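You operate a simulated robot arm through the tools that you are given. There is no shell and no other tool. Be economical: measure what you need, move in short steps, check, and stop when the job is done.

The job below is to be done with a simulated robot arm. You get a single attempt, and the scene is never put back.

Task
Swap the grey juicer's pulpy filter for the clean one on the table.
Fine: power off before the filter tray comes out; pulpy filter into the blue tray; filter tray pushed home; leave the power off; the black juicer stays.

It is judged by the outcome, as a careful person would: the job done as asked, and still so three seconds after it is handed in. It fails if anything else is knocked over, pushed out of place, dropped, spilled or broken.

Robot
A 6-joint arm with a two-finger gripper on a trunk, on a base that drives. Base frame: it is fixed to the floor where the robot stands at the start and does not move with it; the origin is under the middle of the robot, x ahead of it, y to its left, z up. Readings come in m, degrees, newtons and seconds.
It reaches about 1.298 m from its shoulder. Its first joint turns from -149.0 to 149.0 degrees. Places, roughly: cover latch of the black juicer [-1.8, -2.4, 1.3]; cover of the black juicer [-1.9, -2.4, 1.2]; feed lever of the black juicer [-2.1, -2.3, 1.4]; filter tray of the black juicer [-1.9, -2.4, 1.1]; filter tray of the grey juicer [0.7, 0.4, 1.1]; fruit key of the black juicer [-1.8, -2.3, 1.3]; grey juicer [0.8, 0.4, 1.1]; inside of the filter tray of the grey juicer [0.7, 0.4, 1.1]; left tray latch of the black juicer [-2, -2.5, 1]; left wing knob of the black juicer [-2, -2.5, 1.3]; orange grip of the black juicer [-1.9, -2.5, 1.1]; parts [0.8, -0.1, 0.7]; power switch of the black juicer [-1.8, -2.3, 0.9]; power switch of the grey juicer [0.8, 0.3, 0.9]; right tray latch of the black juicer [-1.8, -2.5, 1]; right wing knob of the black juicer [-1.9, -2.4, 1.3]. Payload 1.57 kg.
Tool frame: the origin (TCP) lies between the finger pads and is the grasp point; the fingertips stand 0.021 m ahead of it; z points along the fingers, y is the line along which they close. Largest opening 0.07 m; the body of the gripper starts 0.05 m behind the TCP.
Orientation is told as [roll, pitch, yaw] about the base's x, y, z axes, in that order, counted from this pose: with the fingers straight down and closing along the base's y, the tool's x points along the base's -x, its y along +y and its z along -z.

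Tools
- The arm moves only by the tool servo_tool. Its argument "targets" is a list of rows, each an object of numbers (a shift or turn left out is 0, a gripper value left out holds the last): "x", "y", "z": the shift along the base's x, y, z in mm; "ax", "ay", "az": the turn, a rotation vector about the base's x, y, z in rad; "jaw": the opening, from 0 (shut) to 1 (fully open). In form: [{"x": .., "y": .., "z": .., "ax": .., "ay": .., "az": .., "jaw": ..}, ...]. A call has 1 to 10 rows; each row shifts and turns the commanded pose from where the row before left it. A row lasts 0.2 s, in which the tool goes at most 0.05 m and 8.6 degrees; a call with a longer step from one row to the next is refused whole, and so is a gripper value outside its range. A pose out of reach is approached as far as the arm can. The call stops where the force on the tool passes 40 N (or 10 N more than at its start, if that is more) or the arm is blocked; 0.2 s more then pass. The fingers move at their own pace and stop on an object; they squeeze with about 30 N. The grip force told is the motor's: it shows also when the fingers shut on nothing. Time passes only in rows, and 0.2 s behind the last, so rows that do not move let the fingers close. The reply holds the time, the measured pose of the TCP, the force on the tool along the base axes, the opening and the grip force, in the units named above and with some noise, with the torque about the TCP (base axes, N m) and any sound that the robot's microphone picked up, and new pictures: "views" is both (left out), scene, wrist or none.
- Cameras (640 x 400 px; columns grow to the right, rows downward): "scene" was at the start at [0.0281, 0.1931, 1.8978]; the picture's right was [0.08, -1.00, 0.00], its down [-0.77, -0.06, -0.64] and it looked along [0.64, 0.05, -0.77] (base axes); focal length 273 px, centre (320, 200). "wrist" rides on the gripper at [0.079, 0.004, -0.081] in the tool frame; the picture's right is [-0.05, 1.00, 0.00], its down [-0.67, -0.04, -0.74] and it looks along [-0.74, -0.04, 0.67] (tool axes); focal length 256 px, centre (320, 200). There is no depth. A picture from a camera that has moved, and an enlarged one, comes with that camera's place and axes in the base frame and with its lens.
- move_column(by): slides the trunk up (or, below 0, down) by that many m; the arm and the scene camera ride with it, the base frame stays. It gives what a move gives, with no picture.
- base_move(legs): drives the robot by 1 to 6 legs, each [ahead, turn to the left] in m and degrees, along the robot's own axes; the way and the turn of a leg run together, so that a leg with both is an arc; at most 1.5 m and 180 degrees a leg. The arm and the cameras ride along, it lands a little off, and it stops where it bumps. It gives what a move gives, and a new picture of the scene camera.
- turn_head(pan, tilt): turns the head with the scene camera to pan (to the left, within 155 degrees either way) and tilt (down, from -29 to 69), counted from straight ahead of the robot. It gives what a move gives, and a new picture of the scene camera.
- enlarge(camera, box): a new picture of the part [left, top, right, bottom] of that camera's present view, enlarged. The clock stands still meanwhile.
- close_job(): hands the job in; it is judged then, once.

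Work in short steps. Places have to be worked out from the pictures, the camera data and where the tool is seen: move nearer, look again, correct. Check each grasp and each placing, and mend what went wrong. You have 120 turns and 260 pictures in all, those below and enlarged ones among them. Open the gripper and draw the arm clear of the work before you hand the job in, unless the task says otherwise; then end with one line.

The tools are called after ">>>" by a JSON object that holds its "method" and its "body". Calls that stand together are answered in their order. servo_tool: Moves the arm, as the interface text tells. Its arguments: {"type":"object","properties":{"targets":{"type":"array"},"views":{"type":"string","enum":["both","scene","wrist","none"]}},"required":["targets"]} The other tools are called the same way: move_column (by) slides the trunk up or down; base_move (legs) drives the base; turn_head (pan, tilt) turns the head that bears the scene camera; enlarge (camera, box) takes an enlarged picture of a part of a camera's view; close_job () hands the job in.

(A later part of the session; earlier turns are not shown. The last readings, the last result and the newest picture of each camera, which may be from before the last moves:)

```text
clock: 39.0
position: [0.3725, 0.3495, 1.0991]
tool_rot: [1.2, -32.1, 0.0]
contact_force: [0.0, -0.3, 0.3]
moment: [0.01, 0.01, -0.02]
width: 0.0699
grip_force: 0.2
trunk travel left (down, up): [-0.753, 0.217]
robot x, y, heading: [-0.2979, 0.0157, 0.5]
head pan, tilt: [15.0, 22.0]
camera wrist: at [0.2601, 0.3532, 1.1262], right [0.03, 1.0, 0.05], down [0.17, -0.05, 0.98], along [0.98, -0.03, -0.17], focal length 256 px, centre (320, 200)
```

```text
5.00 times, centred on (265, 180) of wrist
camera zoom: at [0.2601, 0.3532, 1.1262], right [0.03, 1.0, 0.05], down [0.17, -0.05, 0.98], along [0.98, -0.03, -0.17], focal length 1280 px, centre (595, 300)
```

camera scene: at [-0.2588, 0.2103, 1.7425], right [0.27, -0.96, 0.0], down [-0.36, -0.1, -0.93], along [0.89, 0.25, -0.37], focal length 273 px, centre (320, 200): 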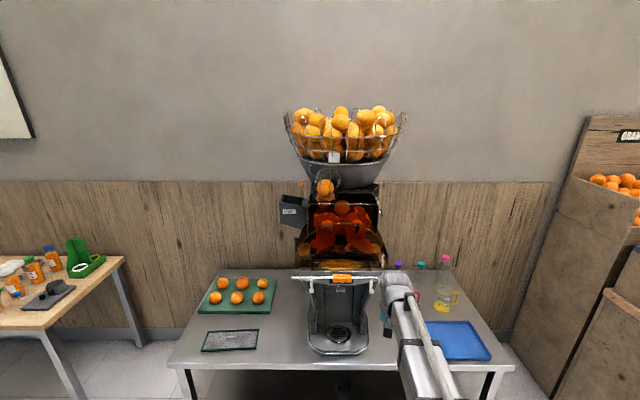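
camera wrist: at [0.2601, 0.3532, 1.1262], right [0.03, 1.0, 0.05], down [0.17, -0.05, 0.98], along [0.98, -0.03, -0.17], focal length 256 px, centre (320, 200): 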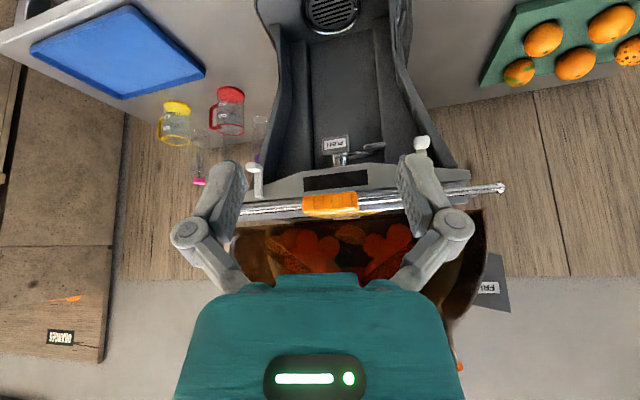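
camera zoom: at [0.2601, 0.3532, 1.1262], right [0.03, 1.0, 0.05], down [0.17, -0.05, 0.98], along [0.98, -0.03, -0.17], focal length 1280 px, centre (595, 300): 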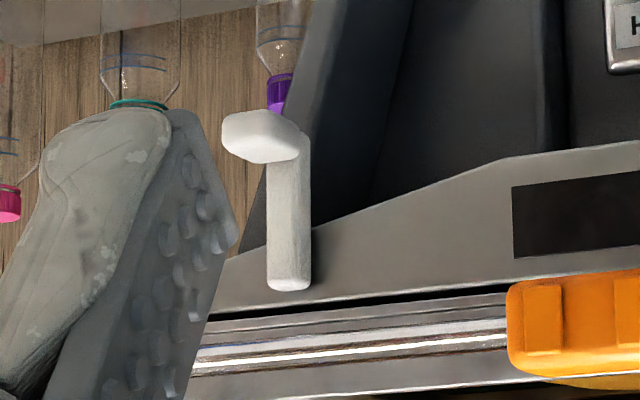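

The white levers hang below the tray's front edge, so they shouldn't block it. I drive back another 0.15 m for pulling room, then turn the fingers level to point at the grip.

>>> {"method": "base_move", "body": {"legs": [[-0.15, 0]]}}

>>> {"method": "servo_tool", "body": {"targets": [{"ay": -0.145, "x": 20}, {"ay": -0.145, "x": 20}, {"ay": -0.145, "x": 20}, {"ay": -0.145, "x": 20}, {"ay": -0.145, "x": 20}, {"ay": -0.145, "x": 20}, {"ay": -0.141, "x": 20}], "views": "none"}}

>>> {"method": "servo_tool", "body": {"targets": [{"ax": 0.148}, {"ax": 0.148}, {"ax": 0.148}, {"ax": 0.148}, {"ax": 0.148}, {"ax": 0.148}, {"ax": 0.148}, {"ax": 0.148}, {"ax": 0.148}, {"ax": 0.148}], "views": "wrist"}}

```text
clock: 40.6
position: [0.2155, 0.3494, 1.1]
tool_rot: [1.2, -32.0, 0.0]
contact_force: [0.2, -0.1, 0.1]
moment: [0.0, -0.01, 0.0]
width: 0.0697
grip_force: 0.0
trunk travel left (down, up): [-0.753, 0.217]
robot x, y, heading: [-0.4558, 0.0124, 0.5]
head pan, tilt: [15.0, 22.0]
camera scene: at [-0.4141, 0.2082, 1.7726], right [0.27, -0.96, 0.0], down [-0.36, -0.1, -0.93], along [0.89, 0.25, -0.37], focal length 273 px, centre (320, 200)
```

scene: 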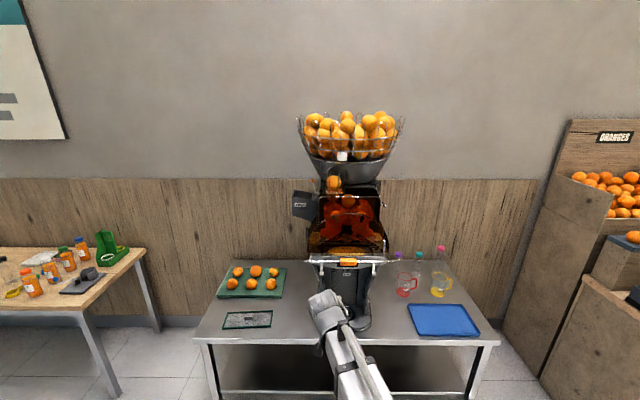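

```text
clock: 42.2
position: [0.3587, 0.3486, 1.2569]
tool_rot: [-4.7, -89.8, 6.0]
contact_force: [0.9, -0.8, 0.1]
moment: [0.02, -0.04, -0.01]
width: 0.0697
grip_force: 0.1
out of reach, approached as far as the arm can: row 1, 2, 3, 4, 5, 6, 7
trunk travel left (down, up): [-0.753, 0.217]
robot x, y, heading: [-0.4549, 0.0138, 0.7]
head pan, tilt: [15.0, 22.0]
```

```text
clock: 44.4
position: [0.3567, 0.3486, 1.2559]
tool_rot: [89.3, -6.2, -89.6]
contact_force: [0.0, 0.8, 1.3]
moment: [-0.01, 0.01, 0.01]
width: 0.0701
grip_force: 0.1
out of reach, approached as far as the arm can: row 8, 10
trunk travel left (down, up): [-0.753, 0.217]
robot x, y, heading: [-0.4623, 0.0093, 0.6]
head pan, tilt: [15.0, 22.0]
camera wrist: at [0.2741, 0.428, 1.2514], right [0.01, 0.05, 1.0], down [-0.74, -0.67, 0.05], along [0.67, -0.74, 0.03], focal length 256 px, centre (320, 200)
```

wrist: 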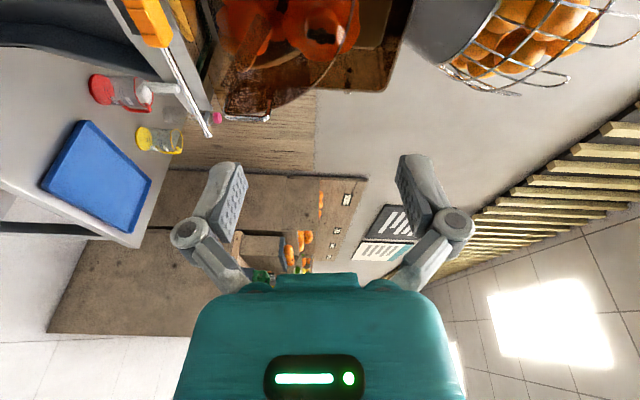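

The tool is level pointing +x with fingers closing vertically. I finish the roll and lower to grip height z≈1.078.

>>> {"method": "move_column", "body": {"by": -0.178}}

>>> {"method": "servo_tool", "body": {"targets": [{"ax": 0.09, "y": 6, "x": 30}, {"x": 40}]}}

```text
clock: 46.4
position: [0.3546, 0.3492, 1.0774]
tool_rot: [89.3, -6.3, -89.6]
contact_force: [-0.3, -0.5, 0.2]
moment: [0.01, 0.0, -0.01]
width: 0.0699
grip_force: 0.1
trunk travel left (down, up): [-0.575, 0.395]
robot x, y, heading: [-0.4559, 0.0133, 0.7]
head pan, tilt: [15.0, 22.0]
```

```text
clock: 47.0
position: [0.4302, 0.3494, 1.0713]
tool_rot: [87.3, -2.2, -89.3]
contact_force: [-0.2, 0.4, 0.9]
moment: [-0.02, 0.0, -0.01]
width: 0.0698
grip_force: 0.0
out of reach, approached as far as the arm can: row 1
trunk travel left (down, up): [-0.575, 0.395]
robot x, y, heading: [-0.4568, 0.0091, 0.7]
head pan, tilt: [15.0, 22.0]
camera scene: at [-0.4137, 0.2084, 1.5945], right [0.27, -0.96, 0.0], down [-0.36, -0.1, -0.93], along [0.89, 0.25, -0.37], focal length 273 px, centre (320, 200)
camera wrist: at [0.3481, 0.4286, 1.0752], right [0.05, -0.02, 1.0], down [-0.74, -0.68, 0.02], along [0.67, -0.74, -0.04], focal length 256 px, centre (320, 200)
```

scene: 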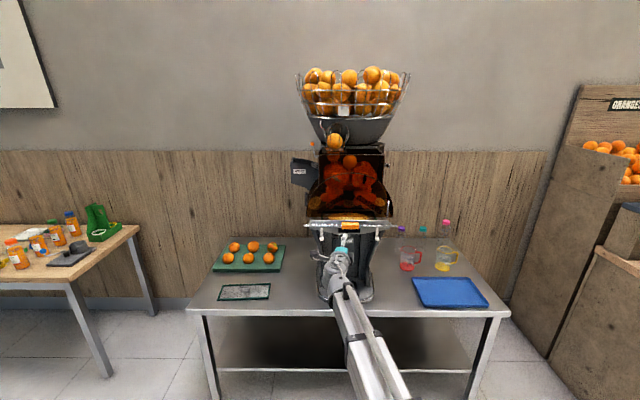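
wrist: 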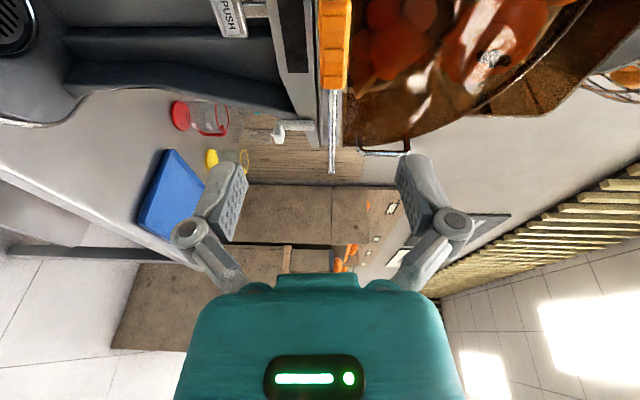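

The grip triangulates at z≈1.077, about 28 mm thick. I raise 5 mm and advance to straddle it.

>>> {"method": "move_column", "body": {"by": 0.005}}

>>> {"method": "servo_tool", "body": {"targets": [{"x": 40, "y": 3}, {"x": 40, "y": 3}, {"x": 30}, {"x": 10}, {"x": 10}], "views": "wrist"}}

```text
clock: 47.5
position: [0.4293, 0.3495, 1.0752]
tool_rot: [87.4, -2.2, -89.2]
contact_force: [-0.4, 0.3, -0.3]
moment: [0.01, -0.02, 0.01]
width: 0.07
grip_force: 0.0
trunk travel left (down, up): [-0.58, 0.39]
robot x, y, heading: [-0.4577, 0.0159, 0.7]
head pan, tilt: [15.0, 22.0]
```

```text
clock: 48.7
position: [0.5606, 0.3549, 1.0758]
tool_rot: [87.4, -2.2, -89.2]
contact_force: [0.0, 0.3, -0.5]
moment: [-0.01, -0.01, 0.03]
width: 0.0701
grip_force: 0.0
trunk travel left (down, up): [-0.58, 0.39]
robot x, y, heading: [-0.4549, 0.0153, 0.4]
head pan, tilt: [15.0, 22.0]
camera wrist: at [0.478, 0.4338, 1.0804], right [0.05, -0.01, 1.0], down [-0.74, -0.68, 0.02], along [0.67, -0.74, -0.04], focal length 256 px, centre (320, 200)
```

wrist: 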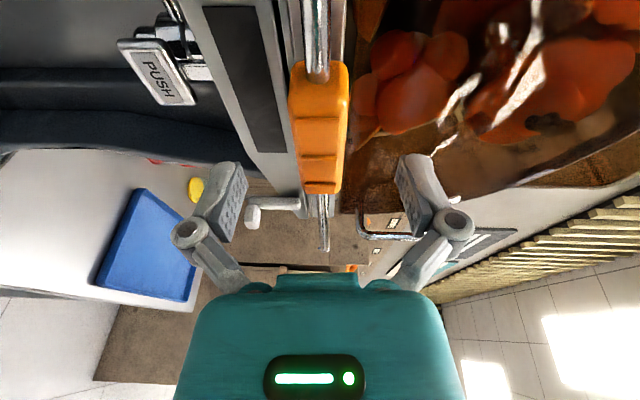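

The grip body is centred about (0.585, 0.358). I go 17 mm further in and close.

>>> {"method": "servo_tool", "body": {"targets": [{"x": 9}, {"x": 8}, {"jaw": 0}, {"jaw": 0}, {"jaw": 0}, {"jaw": 0}, {"jaw": 0}], "views": "wrist"}}

```text
clock: 50.3
position: [0.5751, 0.3556, 1.0757]
tool_rot: [87.4, -2.2, -89.3]
contact_force: [-11.3, -3.2, -12.9]
moment: [0.57, -0.39, 0.05]
width: 0.0243
grip_force: 32.3
trunk travel left (down, up): [-0.58, 0.39]
robot x, y, heading: [-0.4561, 0.0108, 0.6]
head pan, tilt: [15.0, 22.0]
camera wrist: at [0.493, 0.4338, 1.0801], right [0.05, -0.02, 1.0], down [-0.74, -0.67, 0.02], along [0.67, -0.74, -0.04], focal length 256 px, centre (320, 200)
```

wrist: 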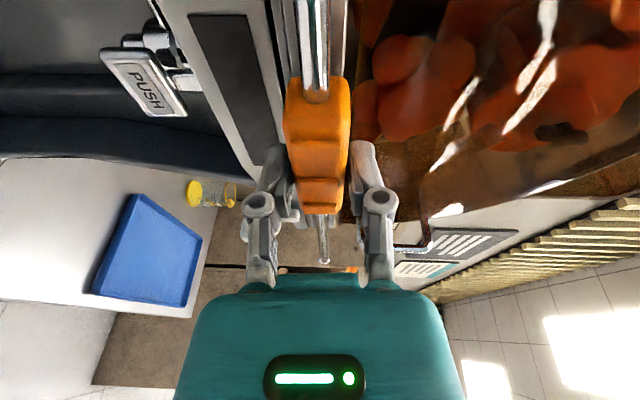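

The grip is held (24 mm). I pull the tray out slowly.

>>> {"method": "servo_tool", "body": {"targets": [{"x": -8}, {"x": -10}, {"x": -12}, {"x": -15}, {"x": -15}]}}

```text
clock: 51.5
position: [0.5144, 0.3548, 1.0762]
tool_rot: [87.4, -2.3, -89.4]
contact_force: [-1.2, -0.8, -2.2]
moment: [0.44, -0.47, -0.26]
width: 0.0246
grip_force: 31.8
trunk travel left (down, up): [-0.58, 0.39]
robot x, y, heading: [-0.4579, 0.0164, 0.4]
head pan, tilt: [15.0, 22.0]
camera scene: at [-0.4136, 0.2082, 1.5995], right [0.27, -0.96, 0.0], down [-0.36, -0.1, -0.93], along [0.89, 0.25, -0.37], focal length 273 px, centre (320, 200)
camera wrist: at [0.4325, 0.4338, 1.0802], right [0.05, -0.01, 1.0], down [-0.74, -0.68, 0.03], along [0.67, -0.74, -0.04], focal length 256 px, centre (320, 200)
```

scene: 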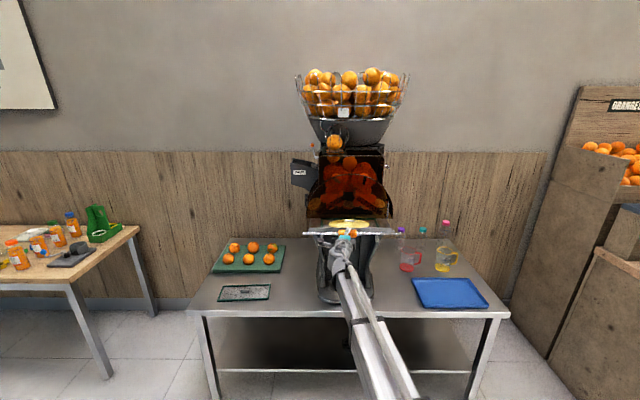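
wrist: 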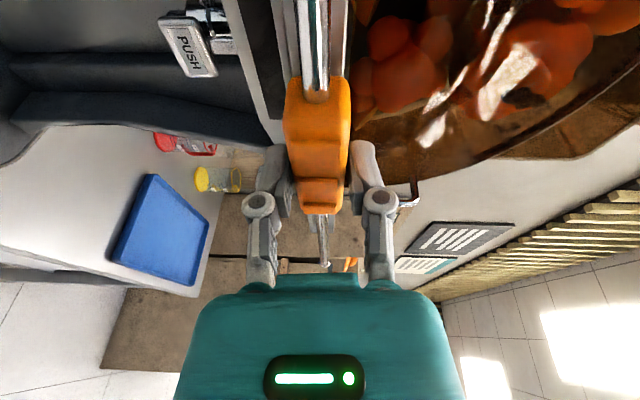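

The tray is sliding out (60 mm so far) with low force. I keep pulling.

>>> {"method": "servo_tool", "body": {"targets": [{"x": -18}, {"x": -18}, {"x": -18}, {"x": -18}, {"x": -18}]}}

>>> {"method": "enlarge", "body": {"camera": "scene", "box": [270, 120, 430, 300]}}

```text
clock: 52.8
position: [0.4303, 0.3593, 1.0744]
tool_rot: [87.5, -2.3, -89.1]
contact_force: [7.0, 3.0, 3.6]
moment: [0.53, -0.3, -0.15]
width: 0.0242
grip_force: 32.4
trunk travel left (down, up): [-0.58, 0.39]
robot x, y, heading: [-0.4551, 0.0137, 0.8]
head pan, tilt: [15.0, 22.0]
stopped in row 5: the force on the tool passed its limit at 76 N (the readings are from after the stop); the commanded pose is now the measured one
camera scene: at [-0.413, 0.2083, 1.5994], right [0.27, -0.96, 0.0], down [-0.36, -0.1, -0.93], along [0.89, 0.25, -0.38], focal length 273 px, centre (320, 200)
camera wrist: at [0.3483, 0.4374, 1.0799], right [0.05, -0.01, 1.0], down [-0.74, -0.68, 0.03], along [0.68, -0.74, -0.04], focal length 256 px, centre (320, 200)
```

scene: 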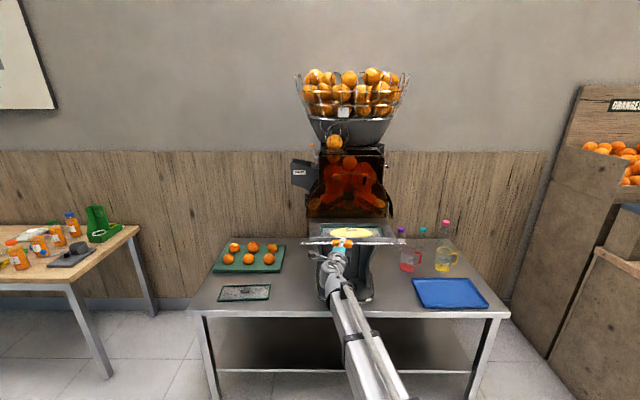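
wrist: 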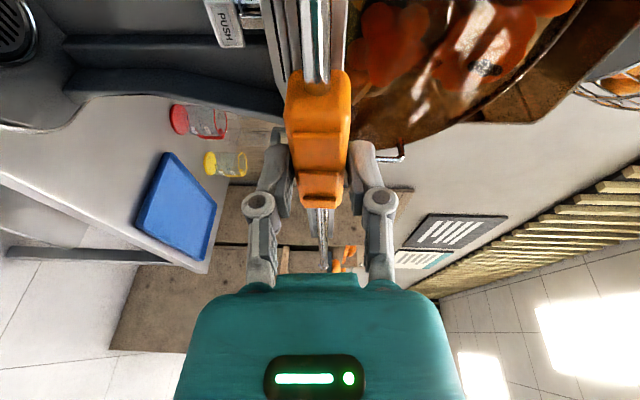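

```text
2.22 times, centred on (350, 210) of scene
camera zoom: at [-0.413, 0.2083, 1.5994], right [0.27, -0.96, 0.0], down [-0.36, -0.1, -0.93], along [0.89, 0.25, -0.38], focal length 606 px, centre (253, 178)
```

zoom: 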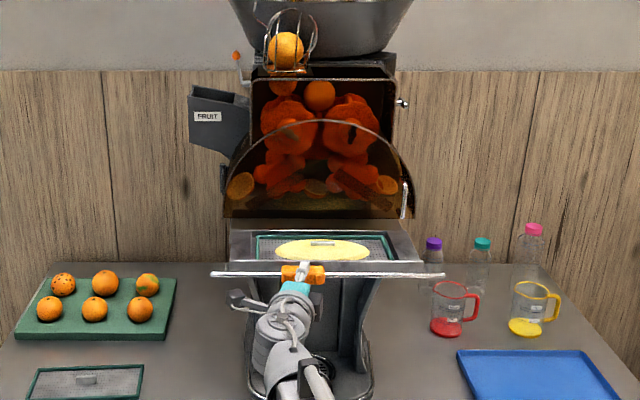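

The tray hit its end stop, 145 mm out, with the pulpy filter and its handle exposed. I release the grip and back off.

>>> {"method": "servo_tool", "body": {"targets": [{"jaw": 1}, {"jaw": 1}, {"jaw": 1}, {"jaw": 1}, {"x": -20}, {"x": -30}, {"x": -30}], "views": "none"}}

>>> {"method": "move_column", "body": {"by": 0.25}}

>>> {"method": "turn_head", "body": {"pan": 8, "tilt": 35}}

```text
clock: 54.4
position: [0.3498, 0.3591, 1.0757]
tool_rot: [87.1, -2.6, -89.1]
contact_force: [0.5, 0.0, 0.1]
moment: [0.01, -0.01, 0.0]
width: 0.0701
grip_force: 0.1
trunk travel left (down, up): [-0.58, 0.39]
robot x, y, heading: [-0.4572, 0.0141, 0.6]
head pan, tilt: [15.0, 22.0]
```

```text
clock: 57.0
position: [0.3481, 0.3593, 1.3249]
tool_rot: [87.1, -2.6, -89.0]
contact_force: [0.1, -0.3, 0.4]
moment: [0.01, -0.04, 0.03]
width: 0.0697
grip_force: 0.0
trunk travel left (down, up): [-0.83, 0.14]
robot x, y, heading: [-0.4565, 0.0098, 0.6]
head pan, tilt: [15.0, 22.0]
```

```text
clock: 57.7
position: [0.3485, 0.3594, 1.3247]
tool_rot: [87.1, -2.7, -89.2]
contact_force: [-0.7, 0.3, -0.4]
moment: [-0.01, 0.0, -0.01]
width: 0.0698
grip_force: 0.0
trunk travel left (down, up): [-0.83, 0.14]
robot x, y, heading: [-0.4582, 0.0105, 0.5]
head pan, tilt: [8.0, 35.0]
camera scene: at [-0.4158, 0.1965, 1.829], right [0.15, -0.99, 0.0], down [-0.57, -0.09, -0.82], along [0.81, 0.12, -0.57], focal length 273 px, centre (320, 200)
```

scene: 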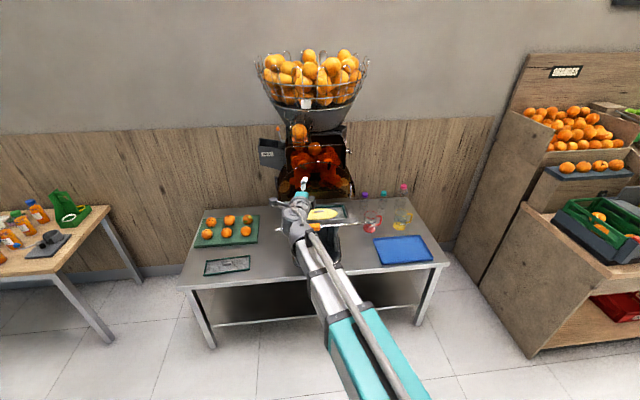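

I raise 0.1 and rotate the fingers down (closing along x), to hover over the pulpy filter's handle.

>>> {"method": "move_column", "body": {"by": 0.1}}

>>> {"method": "servo_tool", "body": {"targets": [{"ay": 0.148}, {"ay": 0.148}, {"ay": 0.148}, {"ay": 0.148}, {"ay": 0.148}, {"ay": 0.148}, {"ay": 0.148}, {"ay": 0.148}, {"ay": 0.148}, {"ay": 0.148}], "views": "none"}}

>>> {"method": "servo_tool", "body": {"targets": [{"ay": 0.09, "x": 30}, {"x": 40}, {"x": 30}]}}

```text
clock: 59.0
position: [0.3502, 0.3598, 1.4248]
tool_rot: [87.1, -2.7, -89.2]
contact_force: [-0.1, -0.7, 0.1]
moment: [0.01, 0.0, 0.02]
width: 0.0701
grip_force: 0.1
trunk travel left (down, up): [-0.93, 0.04]
robot x, y, heading: [-0.4613, 0.0123, 0.4]
head pan, tilt: [8.0, 35.0]
```

```text
clock: 61.2
position: [0.3503, 0.3595, 1.2487]
tool_rot: [2.2, 0.8, -87.3]
contact_force: [-0.4, 0.5, -0.2]
moment: [0.0, -0.04, -0.01]
width: 0.0701
grip_force: 0.2
out of reach, approached as far as the arm can: row 1, 2, 3, 4, 5, 6, 7, 8, 9, 10
trunk travel left (down, up): [-0.93, 0.04]
robot x, y, heading: [-0.4564, 0.0122, 0.6]
head pan, tilt: [8.0, 35.0]
```

```text
clock: 62.0
position: [0.4517, 0.3593, 1.2468]
tool_rot: [-2.9, 0.9, -87.4]
contact_force: [-0.2, 0.2, -0.3]
moment: [-0.01, -0.01, -0.01]
width: 0.0699
grip_force: 0.1
trunk travel left (down, up): [-0.93, 0.04]
robot x, y, heading: [-0.4564, 0.0131, 0.8]
head pan, tilt: [8.0, 35.0]
camera scene: at [-0.4147, 0.1967, 1.9288], right [0.15, -0.99, 0.0], down [-0.57, -0.09, -0.82], along [0.81, 0.12, -0.57], focal length 273 px, centre (320, 200)
camera wrist: at [0.455, 0.4396, 1.3296], right [1.0, -0.01, -0.05], down [0.03, -0.68, 0.74], along [-0.04, -0.74, -0.68], focal length 256 px, centre (320, 200)
```

scene: 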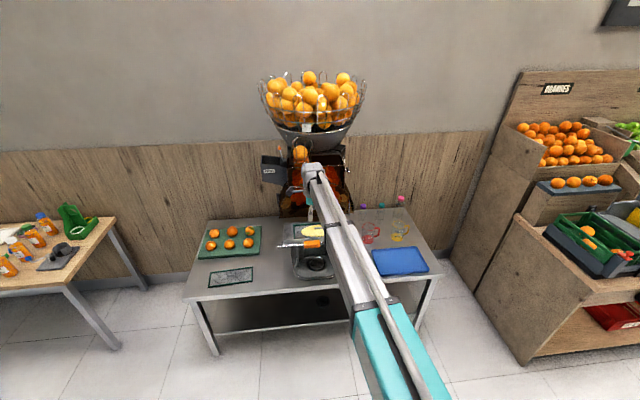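
wrist: 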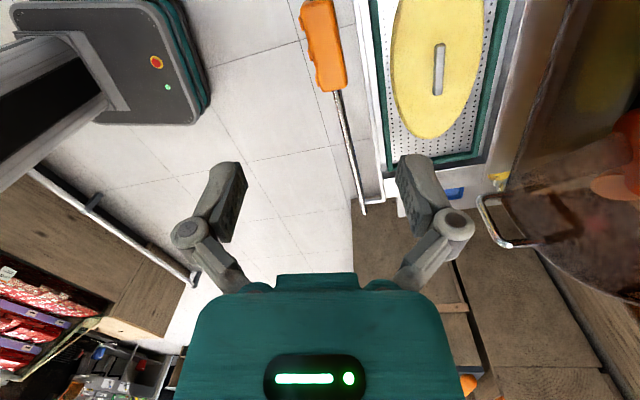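

The pulpy filter's handle is clearly seen; I estimate it at about (0.544, 0.353). I level the tool, move above it and narrow the jaw a bit.

>>> {"method": "servo_tool", "body": {"targets": [{"x": 30, "y": -3, "ay": -0.05, "ax": -0.015, "az": -0.045, "jaw": 0.65}, {"x": 30, "y": -3}, {"x": 32}], "views": "wrist"}}

```text
clock: 62.8
position: [0.5412, 0.3545, 1.2463]
tool_rot: [0.0, 0.0, -89.9]
contact_force: [-0.5, 0.2, -0.3]
moment: [-0.04, 0.03, 0.05]
width: 0.0455
grip_force: 0.1
trunk travel left (down, up): [-0.93, 0.04]
robot x, y, heading: [-0.4541, 0.0114, 0.6]
head pan, tilt: [8.0, 35.0]
camera wrist: at [0.5454, 0.4341, 1.3282], right [1.0, -0.05, 0.0], down [-0.03, -0.67, 0.75], along [-0.04, -0.74, -0.67], focal length 256 px, centre (320, 200)
```

wrist: 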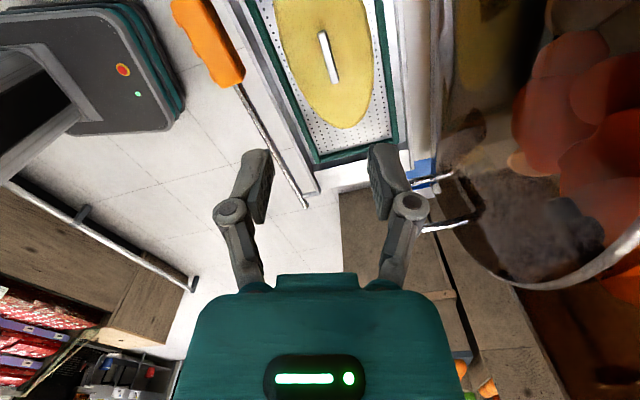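

The handle is about (0.547, 0.352), top near z 1.083. I correct 6 mm and lower to z≈1.13 to look again.

>>> {"method": "servo_tool", "body": {"targets": [{"x": 6, "y": -2}], "views": "none"}}

>>> {"method": "move_column", "body": {"by": -0.116}}

>>> {"method": "servo_tool", "body": {"targets": [{}]}}

```text
clock: 63.2
position: [0.5482, 0.3538, 1.2481]
tool_rot: [0.0, 0.0, -89.9]
contact_force: [0.1, -1.1, -0.4]
moment: [0.0, 0.0, 0.01]
width: 0.0454
grip_force: 0.0
trunk travel left (down, up): [-0.93, 0.04]
robot x, y, heading: [-0.4532, 0.0105, 0.4]
head pan, tilt: [8.0, 35.0]
```

```text
clock: 64.7
position: [0.5469, 0.3527, 1.1336]
tool_rot: [0.0, -0.1, -89.9]
contact_force: [1.4, 0.0, 0.6]
moment: [-0.02, 0.02, -0.03]
width: 0.0454
grip_force: 0.1
trunk travel left (down, up): [-0.814, 0.156]
robot x, y, heading: [-0.4559, 0.0124, 0.5]
head pan, tilt: [8.0, 35.0]
```

```text
clock: 65.1
position: [0.5479, 0.3523, 1.1333]
tool_rot: [0.0, 0.0, -89.9]
contact_force: [0.1, 0.0, 0.6]
moment: [-0.01, 0.04, 0.0]
width: 0.0454
grip_force: 0.1
trunk travel left (down, up): [-0.814, 0.156]
robot x, y, heading: [-0.4594, 0.0141, 0.5]
head pan, tilt: [8.0, 35.0]
camera scene: at [-0.4157, 0.1964, 1.8129], right [0.15, -0.99, 0.0], down [-0.57, -0.09, -0.82], along [0.81, 0.12, -0.57], focal length 273 px, centre (320, 200)
camera wrist: at [0.551, 0.4326, 1.213], right [1.0, -0.05, 0.0], down [-0.04, -0.67, 0.75], along [-0.04, -0.74, -0.67], focal length 256 px, centre (320, 200)
```

scene: 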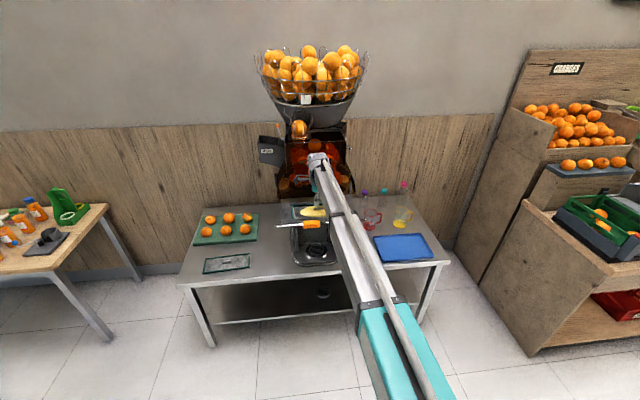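
wrist: 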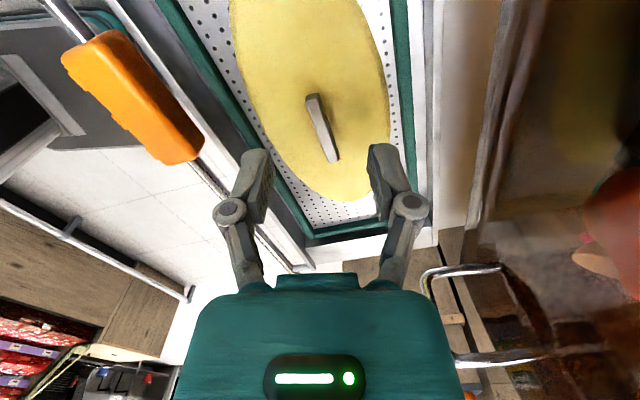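

Measurements show the juicer stands rotated about 15° in the base frame. I check the bar and grip closely before gripping.

>>> {"method": "enlarge", "body": {"camera": "scene", "box": [260, 180, 360, 270]}}

>>> {"method": "enlarge", "body": {"camera": "wrist", "box": [30, 0, 430, 280]}}

```text
4.44 times, centred on (310, 225) of scene
camera zoom: at [-0.4157, 0.1964, 1.8129], right [0.15, -0.99, 0.0], down [-0.57, -0.09, -0.82], along [0.81, 0.12, -0.57], focal length 1212 px, centre (364, 89)
```

zoom: 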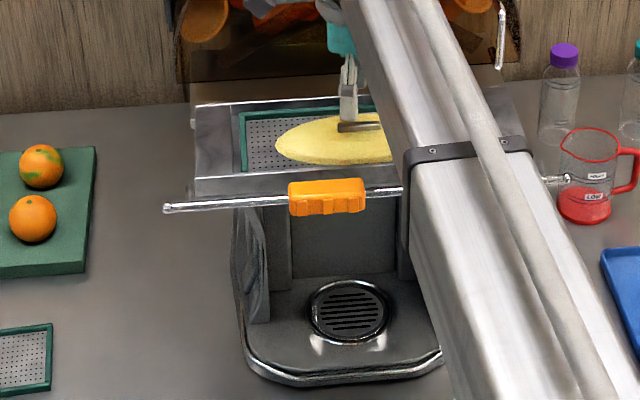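

```text
1.43 times, centred on (230, 140) of wrist
camera zoom: at [0.551, 0.4326, 1.213], right [1.0, -0.05, 0.0], down [-0.04, -0.67, 0.75], along [-0.04, -0.74, -0.67], focal length 366 px, centre (449, 286)
```

zoom: 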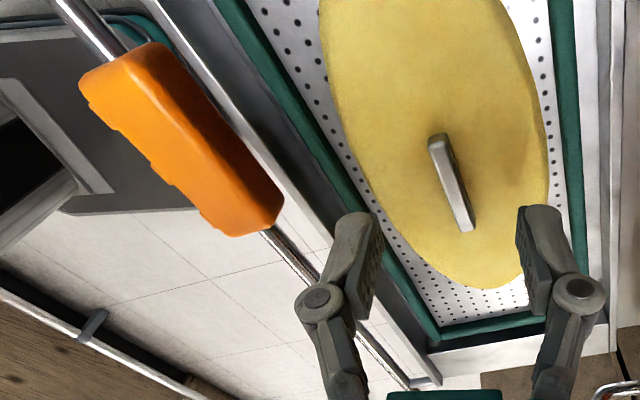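

The filter handle is skewed 15°, so I yaw the gripper +0.255 rad to match, then descend 38 mm.

>>> {"method": "servo_tool", "body": {"targets": [{"az": 0.128, "x": 1, "y": -1}, {"az": 0.128}], "views": "none"}}

>>> {"method": "move_column", "body": {"by": -0.036}}

>>> {"method": "servo_tool", "body": {"targets": [{}]}}

>>> {"method": "enlarge", "body": {"camera": "scene", "box": [280, 180, 340, 220]}}

```text
clock: 65.7
position: [0.5472, 0.3513, 1.1327]
tool_rot: [0.0, 0.2, -75.2]
contact_force: [-0.1, 0.1, 0.7]
moment: [0.03, 0.01, 0.0]
width: 0.0455
grip_force: 0.1
trunk travel left (down, up): [-0.814, 0.156]
robot x, y, heading: [-0.4563, 0.0107, 0.4]
head pan, tilt: [8.0, 35.0]
```

```text
clock: 66.5
position: [0.549, 0.3516, 1.0968]
tool_rot: [0.1, 0.0, -75.4]
contact_force: [-0.7, 0.8, -0.8]
moment: [0.02, 0.02, -0.02]
width: 0.0455
grip_force: 0.0
trunk travel left (down, up): [-0.778, 0.192]
robot x, y, heading: [-0.4582, 0.0104, 0.7]
head pan, tilt: [8.0, 35.0]
```

```text
clock: 66.9
position: [0.5474, 0.3529, 1.0966]
tool_rot: [0.0, 0.0, -75.3]
contact_force: [-0.1, -0.1, -0.5]
moment: [-0.03, 0.0, 0.01]
width: 0.0456
grip_force: 0.1
trunk travel left (down, up): [-0.778, 0.192]
robot x, y, heading: [-0.458, 0.0111, 0.7]
head pan, tilt: [8.0, 35.0]
camera scene: at [-0.4157, 0.1964, 1.7769], right [0.15, -0.99, 0.0], down [-0.57, -0.09, -0.82], along [0.81, 0.12, -0.57], focal length 273 px, centre (320, 200)
camera wrist: at [0.5314, 0.4302, 1.177], right [0.98, 0.2, 0.0], down [0.13, -0.65, 0.75], along [0.15, -0.73, -0.67], focal length 256 px, centre (320, 200)
```

scene: 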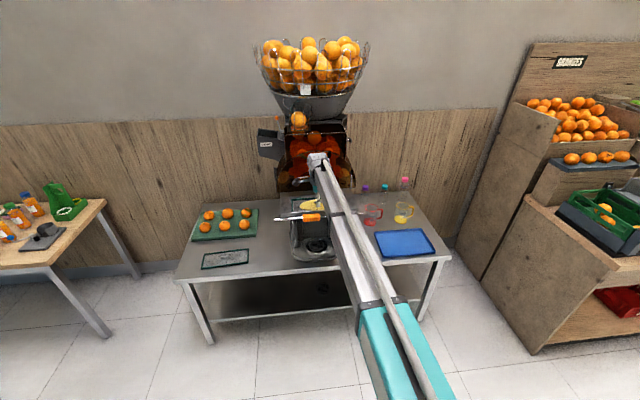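
wrist: 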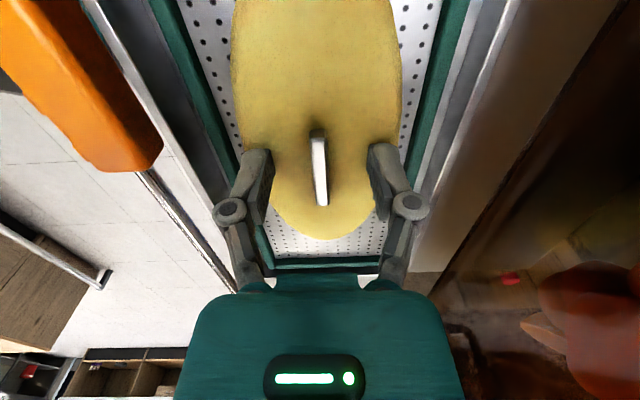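

```text
10.00 times, centred on (310, 200) of scene
camera zoom: at [-0.4157, 0.1964, 1.7769], right [0.15, -0.99, 0.0], down [-0.57, -0.09, -0.82], along [0.81, 0.12, -0.57], focal length 2726 px, centre (420, 200)
```

zoom: 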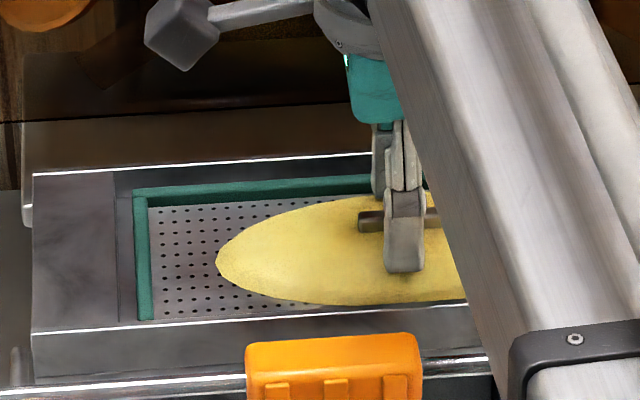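

Fingers straddle the handle well. I lower 9 mm more and close.

>>> {"method": "move_column", "body": {"by": -0.009}}

>>> {"method": "servo_tool", "body": {"targets": [{"jaw": 0}, {"jaw": 0}, {"jaw": 0}, {"jaw": 0}, {"jaw": 0}]}}

```text
clock: 67.5
position: [0.5469, 0.3518, 1.0879]
tool_rot: [0.0, 0.0, -75.3]
contact_force: [0.0, -0.5, 0.5]
moment: [-0.05, 0.03, -0.01]
width: 0.0455
grip_force: 0.0
trunk travel left (down, up): [-0.769, 0.201]
robot x, y, heading: [-0.4555, 0.0111, 0.9]
head pan, tilt: [8.0, 35.0]
```

```text
clock: 68.7
position: [0.5474, 0.3518, 1.0872]
tool_rot: [0.0, 0.0, -75.3]
contact_force: [0.6, 0.3, 3.9]
moment: [0.03, 0.0, 0.06]
width: 0.0074
grip_force: 30.2
trunk travel left (down, up): [-0.769, 0.201]
robot x, y, heading: [-0.4594, 0.0129, 0.4]
head pan, tilt: [8.0, 35.0]
camera scene: at [-0.4163, 0.1962, 1.768], right [0.15, -0.99, 0.0], down [-0.57, -0.09, -0.82], along [0.81, 0.12, -0.57], focal length 273 px, centre (320, 200)
camera wrist: at [0.531, 0.4301, 1.1684], right [0.98, 0.2, 0.0], down [0.13, -0.65, 0.75], along [0.15, -0.73, -0.67], focal length 256 px, centre (320, 200)
```

scene: 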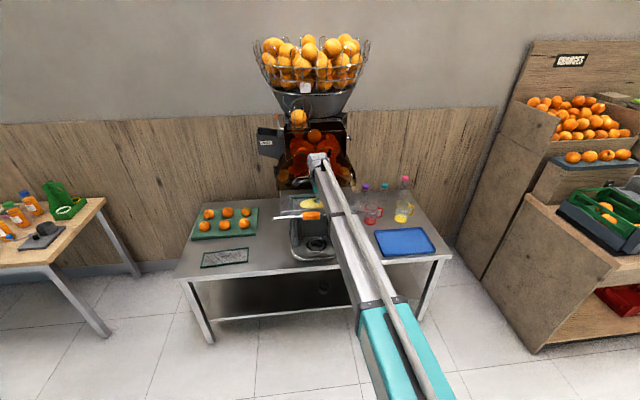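
wrist: 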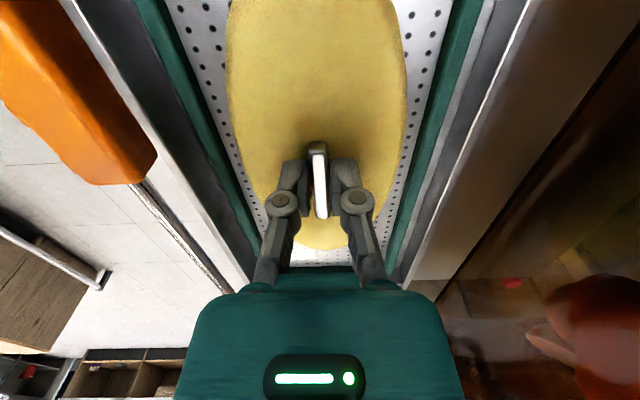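

Handle held (7.4 mm); home pose recorded as (0.5474, 0.3518, 1.0872), yaw −75.3. I lift 0.09 m.

>>> {"method": "move_column", "body": {"by": 0.09}}

>>> {"method": "servo_tool", "body": {"targets": [{}]}}

```text
clock: 69.9
position: [0.5494, 0.3519, 1.1769]
tool_rot: [0.1, 0.0, -75.4]
contact_force: [0.1, 0.2, -1.4]
moment: [-0.01, 0.0, -0.01]
width: 0.0073
grip_force: 30.1
trunk travel left (down, up): [-0.859, 0.111]
robot x, y, heading: [-0.4591, 0.0169, 0.5]
head pan, tilt: [8.0, 35.0]
```

```text
clock: 70.3
position: [0.5481, 0.3515, 1.1784]
tool_rot: [0.0, 0.1, -75.3]
contact_force: [-0.1, -0.2, -1.2]
moment: [-0.01, -0.01, -0.03]
width: 0.0072
grip_force: 30.0
trunk travel left (down, up): [-0.859, 0.111]
robot x, y, heading: [-0.4579, 0.012, 0.3]
head pan, tilt: [8.0, 35.0]
camera scene: at [-0.4154, 0.1965, 1.8579], right [0.15, -0.99, 0.0], down [-0.57, -0.09, -0.82], along [0.81, 0.12, -0.57], focal length 273 px, centre (320, 200)
camera wrist: at [0.5316, 0.4303, 1.2578], right [0.98, 0.2, 0.0], down [0.13, -0.65, 0.75], along [0.15, -0.73, -0.67], focal length 256 px, centre (320, 200)
```

scene: 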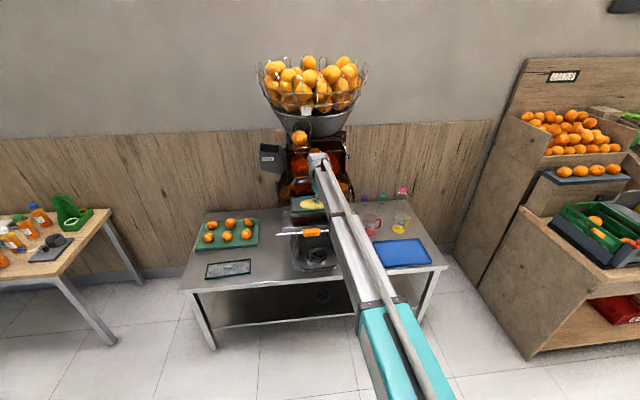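
wrist: 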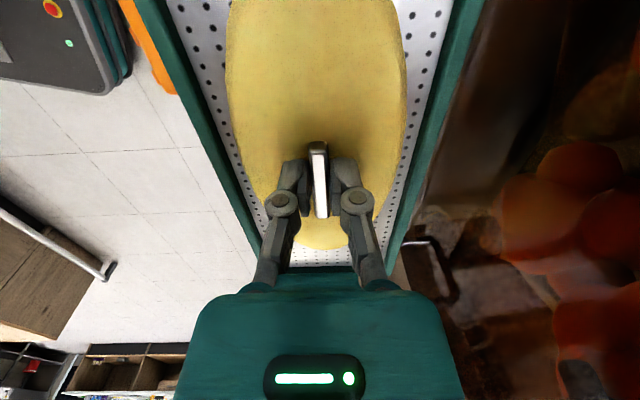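

The filter came out whole. I draw it back from the cover, then carry it right, in front of the table at height.

>>> {"method": "servo_tool", "body": {"targets": [{"x": -30, "y": -15}, {"x": -30, "y": -30}, {"x": -20, "y": -40}, {"y": -45}, {"y": -45}, {"y": -45}, {"y": -45}, {"y": -45}, {"y": -45}, {"y": -45}], "views": "scene"}}

>>> {"method": "servo_tool", "body": {"targets": [{"x": 40, "y": -35}, {"x": 45, "y": -10}, {"x": 45}, {"x": 45}, {"x": 45}, {"x": 40}, {"x": 25}]}}

```text
clock: 72.5
position: [0.4647, -0.0472, 1.1772]
tool_rot: [0.0, 0.0, -75.3]
contact_force: [0.1, -1.0, -1.6]
moment: [0.04, 0.01, -0.01]
width: 0.0076
grip_force: 29.9
trunk travel left (down, up): [-0.859, 0.111]
robot x, y, heading: [-0.4547, 0.0108, 0.6]
head pan, tilt: [8.0, 35.0]
camera scene: at [-0.4157, 0.1957, 1.858], right [0.15, -0.99, 0.0], down [-0.57, -0.09, -0.82], along [0.81, 0.12, -0.57], focal length 273 px, centre (320, 200)
```

scene: 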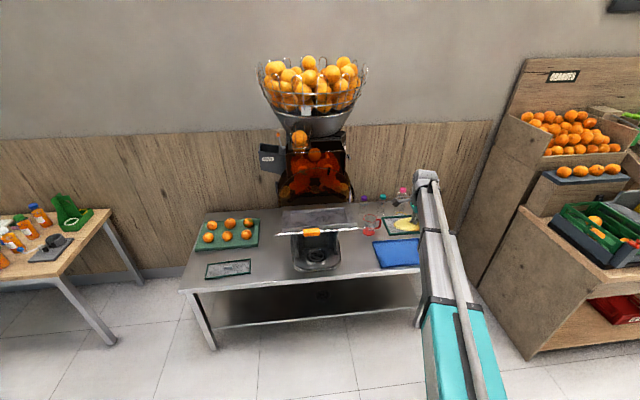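

```text
refused: row 1 steps farther than a row can; nothing moved
```

Clear of the juicer. One step was too long; I move on over the blue tray with shorter steps.

>>> {"method": "servo_tool", "body": {"targets": [{"x": 30, "y": -20}, {"x": 40, "y": -15}, {"x": 40, "y": -10}, {"x": 45}, {"x": 45}, {"x": 45}, {"x": 45}]}}

```text
clock: 74.1
position: [0.7017, -0.0947, 1.1771]
tool_rot: [0.0, -0.1, -75.2]
contact_force: [0.9, 0.1, -0.2]
moment: [0.0, 0.05, -0.01]
width: 0.0071
grip_force: 29.6
out of reach, approached as far as the arm can: row 3, 6, 7
trunk travel left (down, up): [-0.859, 0.111]
robot x, y, heading: [-0.4614, 0.0128, 0.7]
head pan, tilt: [8.0, 35.0]
camera scene: at [-0.4152, 0.1965, 1.8579], right [0.15, -0.99, 0.0], down [-0.57, -0.09, -0.82], along [0.81, 0.12, -0.57], focal length 273 px, centre (320, 200)
camera wrist: at [0.6843, -0.0163, 1.2577], right [0.98, 0.2, 0.0], down [0.13, -0.65, 0.75], along [0.15, -0.73, -0.67], focal length 256 px, centre (320, 200)
```

scene: 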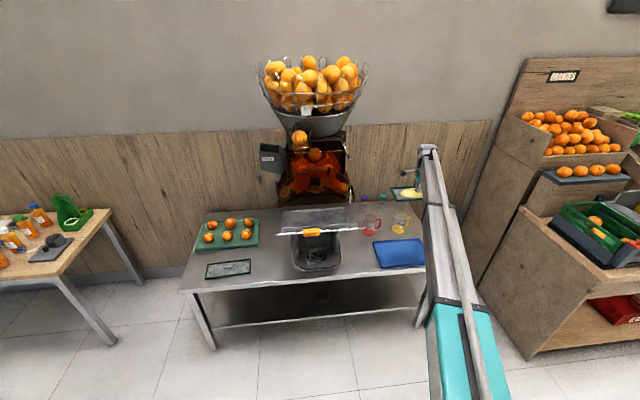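
wrist: 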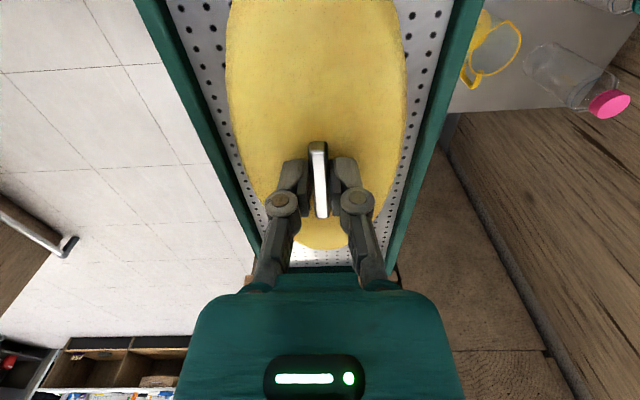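

The arm is at full reach, so I retract 100 mm and drive ahead 0.15 m; the blue tray centre is at about (0.753, −0.10).

>>> {"method": "servo_tool", "body": {"targets": [{"x": -35}, {"x": -35}, {"x": -30}], "views": "none"}}

>>> {"method": "base_move", "body": {"legs": [[0.15, 0]]}}

```text
clock: 74.9
position: [0.6019, -0.0963, 1.1786]
tool_rot: [0.0, 0.0, -75.4]
contact_force: [-0.6, 0.2, -0.6]
moment: [0.02, 0.01, 0.0]
width: 0.0073
grip_force: 30.4
trunk travel left (down, up): [-0.859, 0.111]
robot x, y, heading: [-0.4562, 0.0115, 0.7]
head pan, tilt: [8.0, 35.0]
```

```text
clock: 76.5
position: [0.7543, -0.0928, 1.176]
tool_rot: [-0.1, 0.0, -75.2]
contact_force: [0.6, -0.7, -1.8]
moment: [0.02, 0.01, 0.01]
width: 0.0073
grip_force: 30.2
trunk travel left (down, up): [-0.859, 0.111]
robot x, y, heading: [-0.3049, 0.0151, 0.8]
head pan, tilt: [8.0, 35.0]
camera scene: at [-0.2641, 0.198, 1.8579], right [0.15, -0.99, 0.0], down [-0.57, -0.09, -0.82], along [0.81, 0.12, -0.57], focal length 273 px, centre (320, 200)
```

scene: 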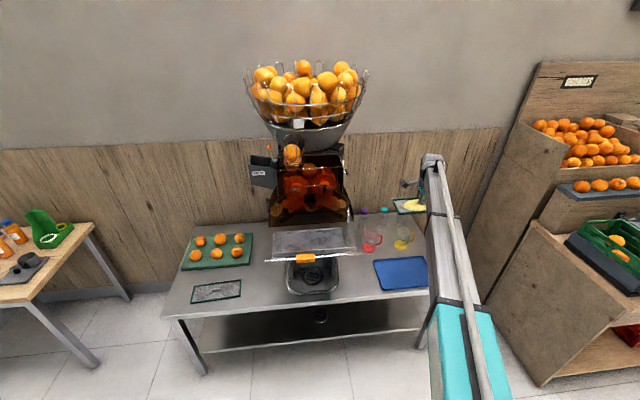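

TCP is now over the blue tray. I lower 0.28 m and look for alignment.

>>> {"method": "move_column", "body": {"by": -0.28}}

>>> {"method": "turn_head", "body": {"pan": -12, "tilt": 35}}

>>> {"method": "servo_tool", "body": {"targets": [{}], "views": "wrist"}}

```text
clock: 79.3
position: [0.7549, -0.093, 0.8966]
tool_rot: [-0.1, 0.1, -75.2]
contact_force: [0.1, 0.0, -0.3]
moment: [-0.02, -0.01, 0.0]
width: 0.0071
grip_force: 30.5
trunk travel left (down, up): [-0.579, 0.391]
robot x, y, heading: [-0.3076, 0.0146, 0.7]
head pan, tilt: [8.0, 35.0]
```

```text
clock: 80.1
position: [0.754, -0.0924, 0.8973]
tool_rot: [-0.1, 0.0, -75.2]
contact_force: [0.2, -0.9, -0.7]
moment: [0.02, -0.03, 0.01]
width: 0.0075
grip_force: 29.9
trunk travel left (down, up): [-0.579, 0.391]
robot x, y, heading: [-0.3029, 0.0181, 0.5]
head pan, tilt: [-12.0, 35.0]
camera scene: at [-0.2661, 0.1675, 1.5779], right [-0.2, -0.98, 0.0], down [-0.56, 0.11, -0.82], along [0.8, -0.16, -0.57], focal length 273 px, centre (320, 200)
```

scene: 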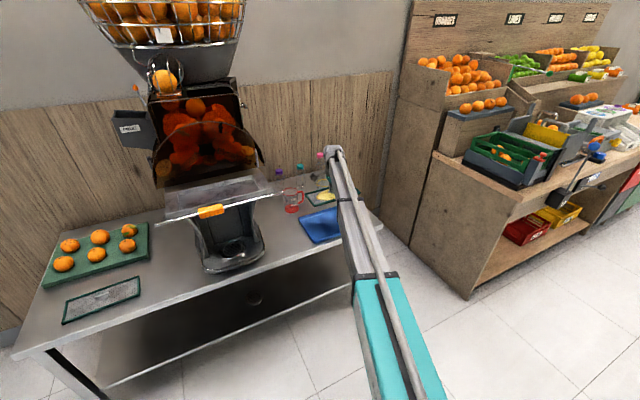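

```text
clock: 80.5
position: [0.7535, -0.0935, 0.8971]
tool_rot: [0.0, 0.0, -75.2]
contact_force: [-0.6, 0.1, -1.8]
moment: [0.01, 0.02, 0.01]
width: 0.0073
grip_force: 29.9
trunk travel left (down, up): [-0.579, 0.391]
robot x, y, heading: [-0.3037, 0.017, 0.5]
head pan, tilt: [-12.0, 35.0]
camera wrist: at [0.7368, -0.0147, 0.9778], right [0.98, 0.2, 0.0], down [0.14, -0.65, 0.75], along [0.15, -0.73, -0.67], focal length 256 px, centre (320, 200)
```

wrist: 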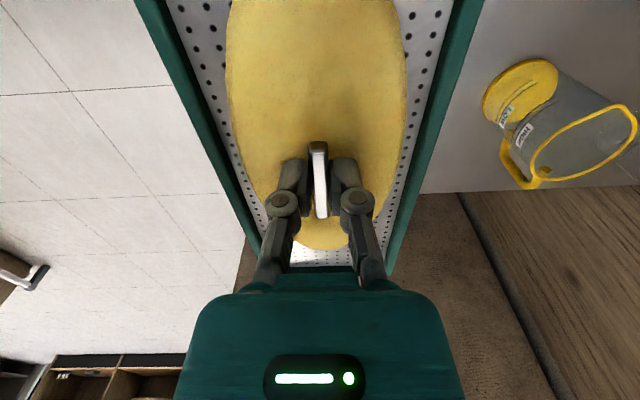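

The filter masks the tray from above, so I check from the head camera.

>>> {"method": "enlarge", "body": {"camera": "scene", "box": [270, 160, 400, 260]}}

```text
4.00 times, centred on (335, 210) of scene
camera zoom: at [-0.2661, 0.1675, 1.5779], right [-0.2, -0.98, 0.0], down [-0.56, 0.11, -0.82], along [0.8, -0.16, -0.57], focal length 1090 px, centre (260, 160)
```

zoom: 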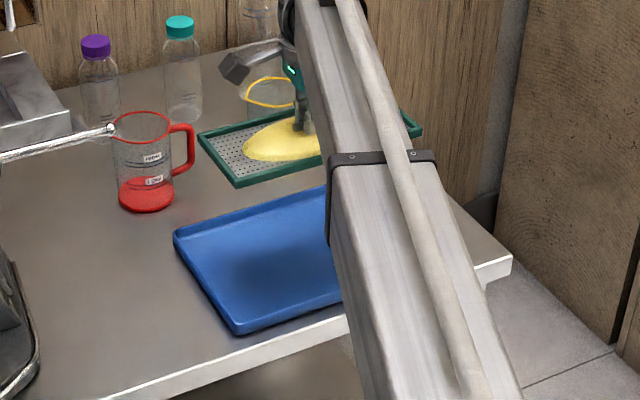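

The filter needs to come about 30 mm nearer to be centred on the blue tray. I shift and lower 0.07, then recheck.

>>> {"method": "servo_tool", "body": {"targets": [{"x": -30, "y": 3}], "views": "none"}}

>>> {"method": "move_column", "body": {"by": -0.07}}

>>> {"method": "enlarge", "body": {"camera": "scene", "box": [270, 140, 400, 240]}}

```text
clock: 80.9
position: [0.7235, -0.0895, 0.8973]
tool_rot: [0.0, 0.0, -75.2]
contact_force: [-0.6, -0.4, -1.8]
moment: [0.0, 0.01, 0.03]
width: 0.0075
grip_force: 29.8
trunk travel left (down, up): [-0.579, 0.391]
robot x, y, heading: [-0.3104, 0.0169, 0.8]
head pan, tilt: [-12.0, 35.0]
```

```text
clock: 82.0
position: [0.7225, -0.0899, 0.828]
tool_rot: [0.0, 0.0, -75.2]
contact_force: [-0.2, -0.5, -0.6]
moment: [-0.01, 0.0, -0.01]
width: 0.0073
grip_force: 30.5
trunk travel left (down, up): [-0.509, 0.461]
robot x, y, heading: [-0.3089, 0.0148, 0.6]
head pan, tilt: [-12.0, 35.0]
```

```text
4.00 times, centred on (335, 190) of scene
camera zoom: at [-0.2663, 0.1675, 1.5079], right [-0.2, -0.98, 0.0], down [-0.56, 0.11, -0.82], along [0.8, -0.16, -0.57], focal length 1090 px, centre (260, 240)
```

zoom: 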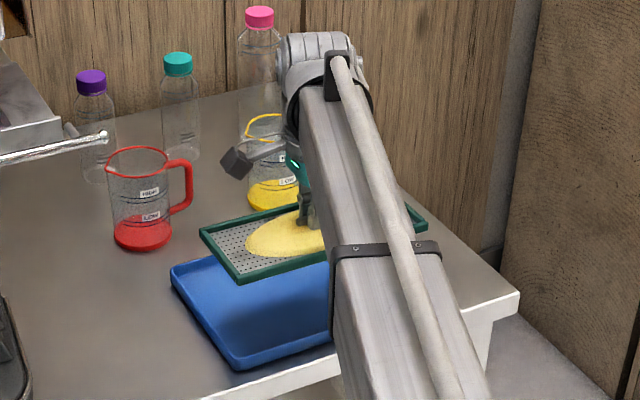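

Alignment looks right within about 1 cm. I lower 45 mm and look again.

>>> {"method": "move_column", "body": {"by": -0.045}}

>>> {"method": "enlarge", "body": {"camera": "scene", "box": [270, 120, 400, 220]}}

```text
clock: 82.9
position: [0.723, -0.0894, 0.7826]
tool_rot: [0.0, -0.1, -75.2]
contact_force: [0.5, -0.9, -0.8]
moment: [-0.03, 0.0, 0.0]
width: 0.0074
grip_force: 30.3
trunk travel left (down, up): [-0.464, 0.506]
robot x, y, heading: [-0.3073, 0.0136, 0.7]
head pan, tilt: [-12.0, 35.0]
```

```text
4.00 times, centred on (335, 170) of scene
camera zoom: at [-0.2663, 0.1675, 1.4629], right [-0.2, -0.98, 0.0], down [-0.56, 0.11, -0.82], along [0.8, -0.16, -0.57], focal length 1090 px, centre (260, 320)
```

zoom: 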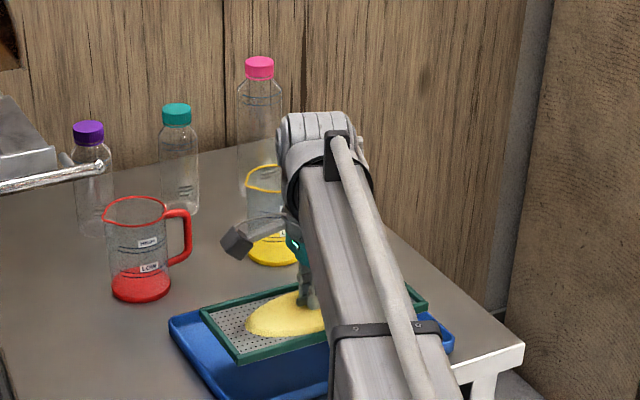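

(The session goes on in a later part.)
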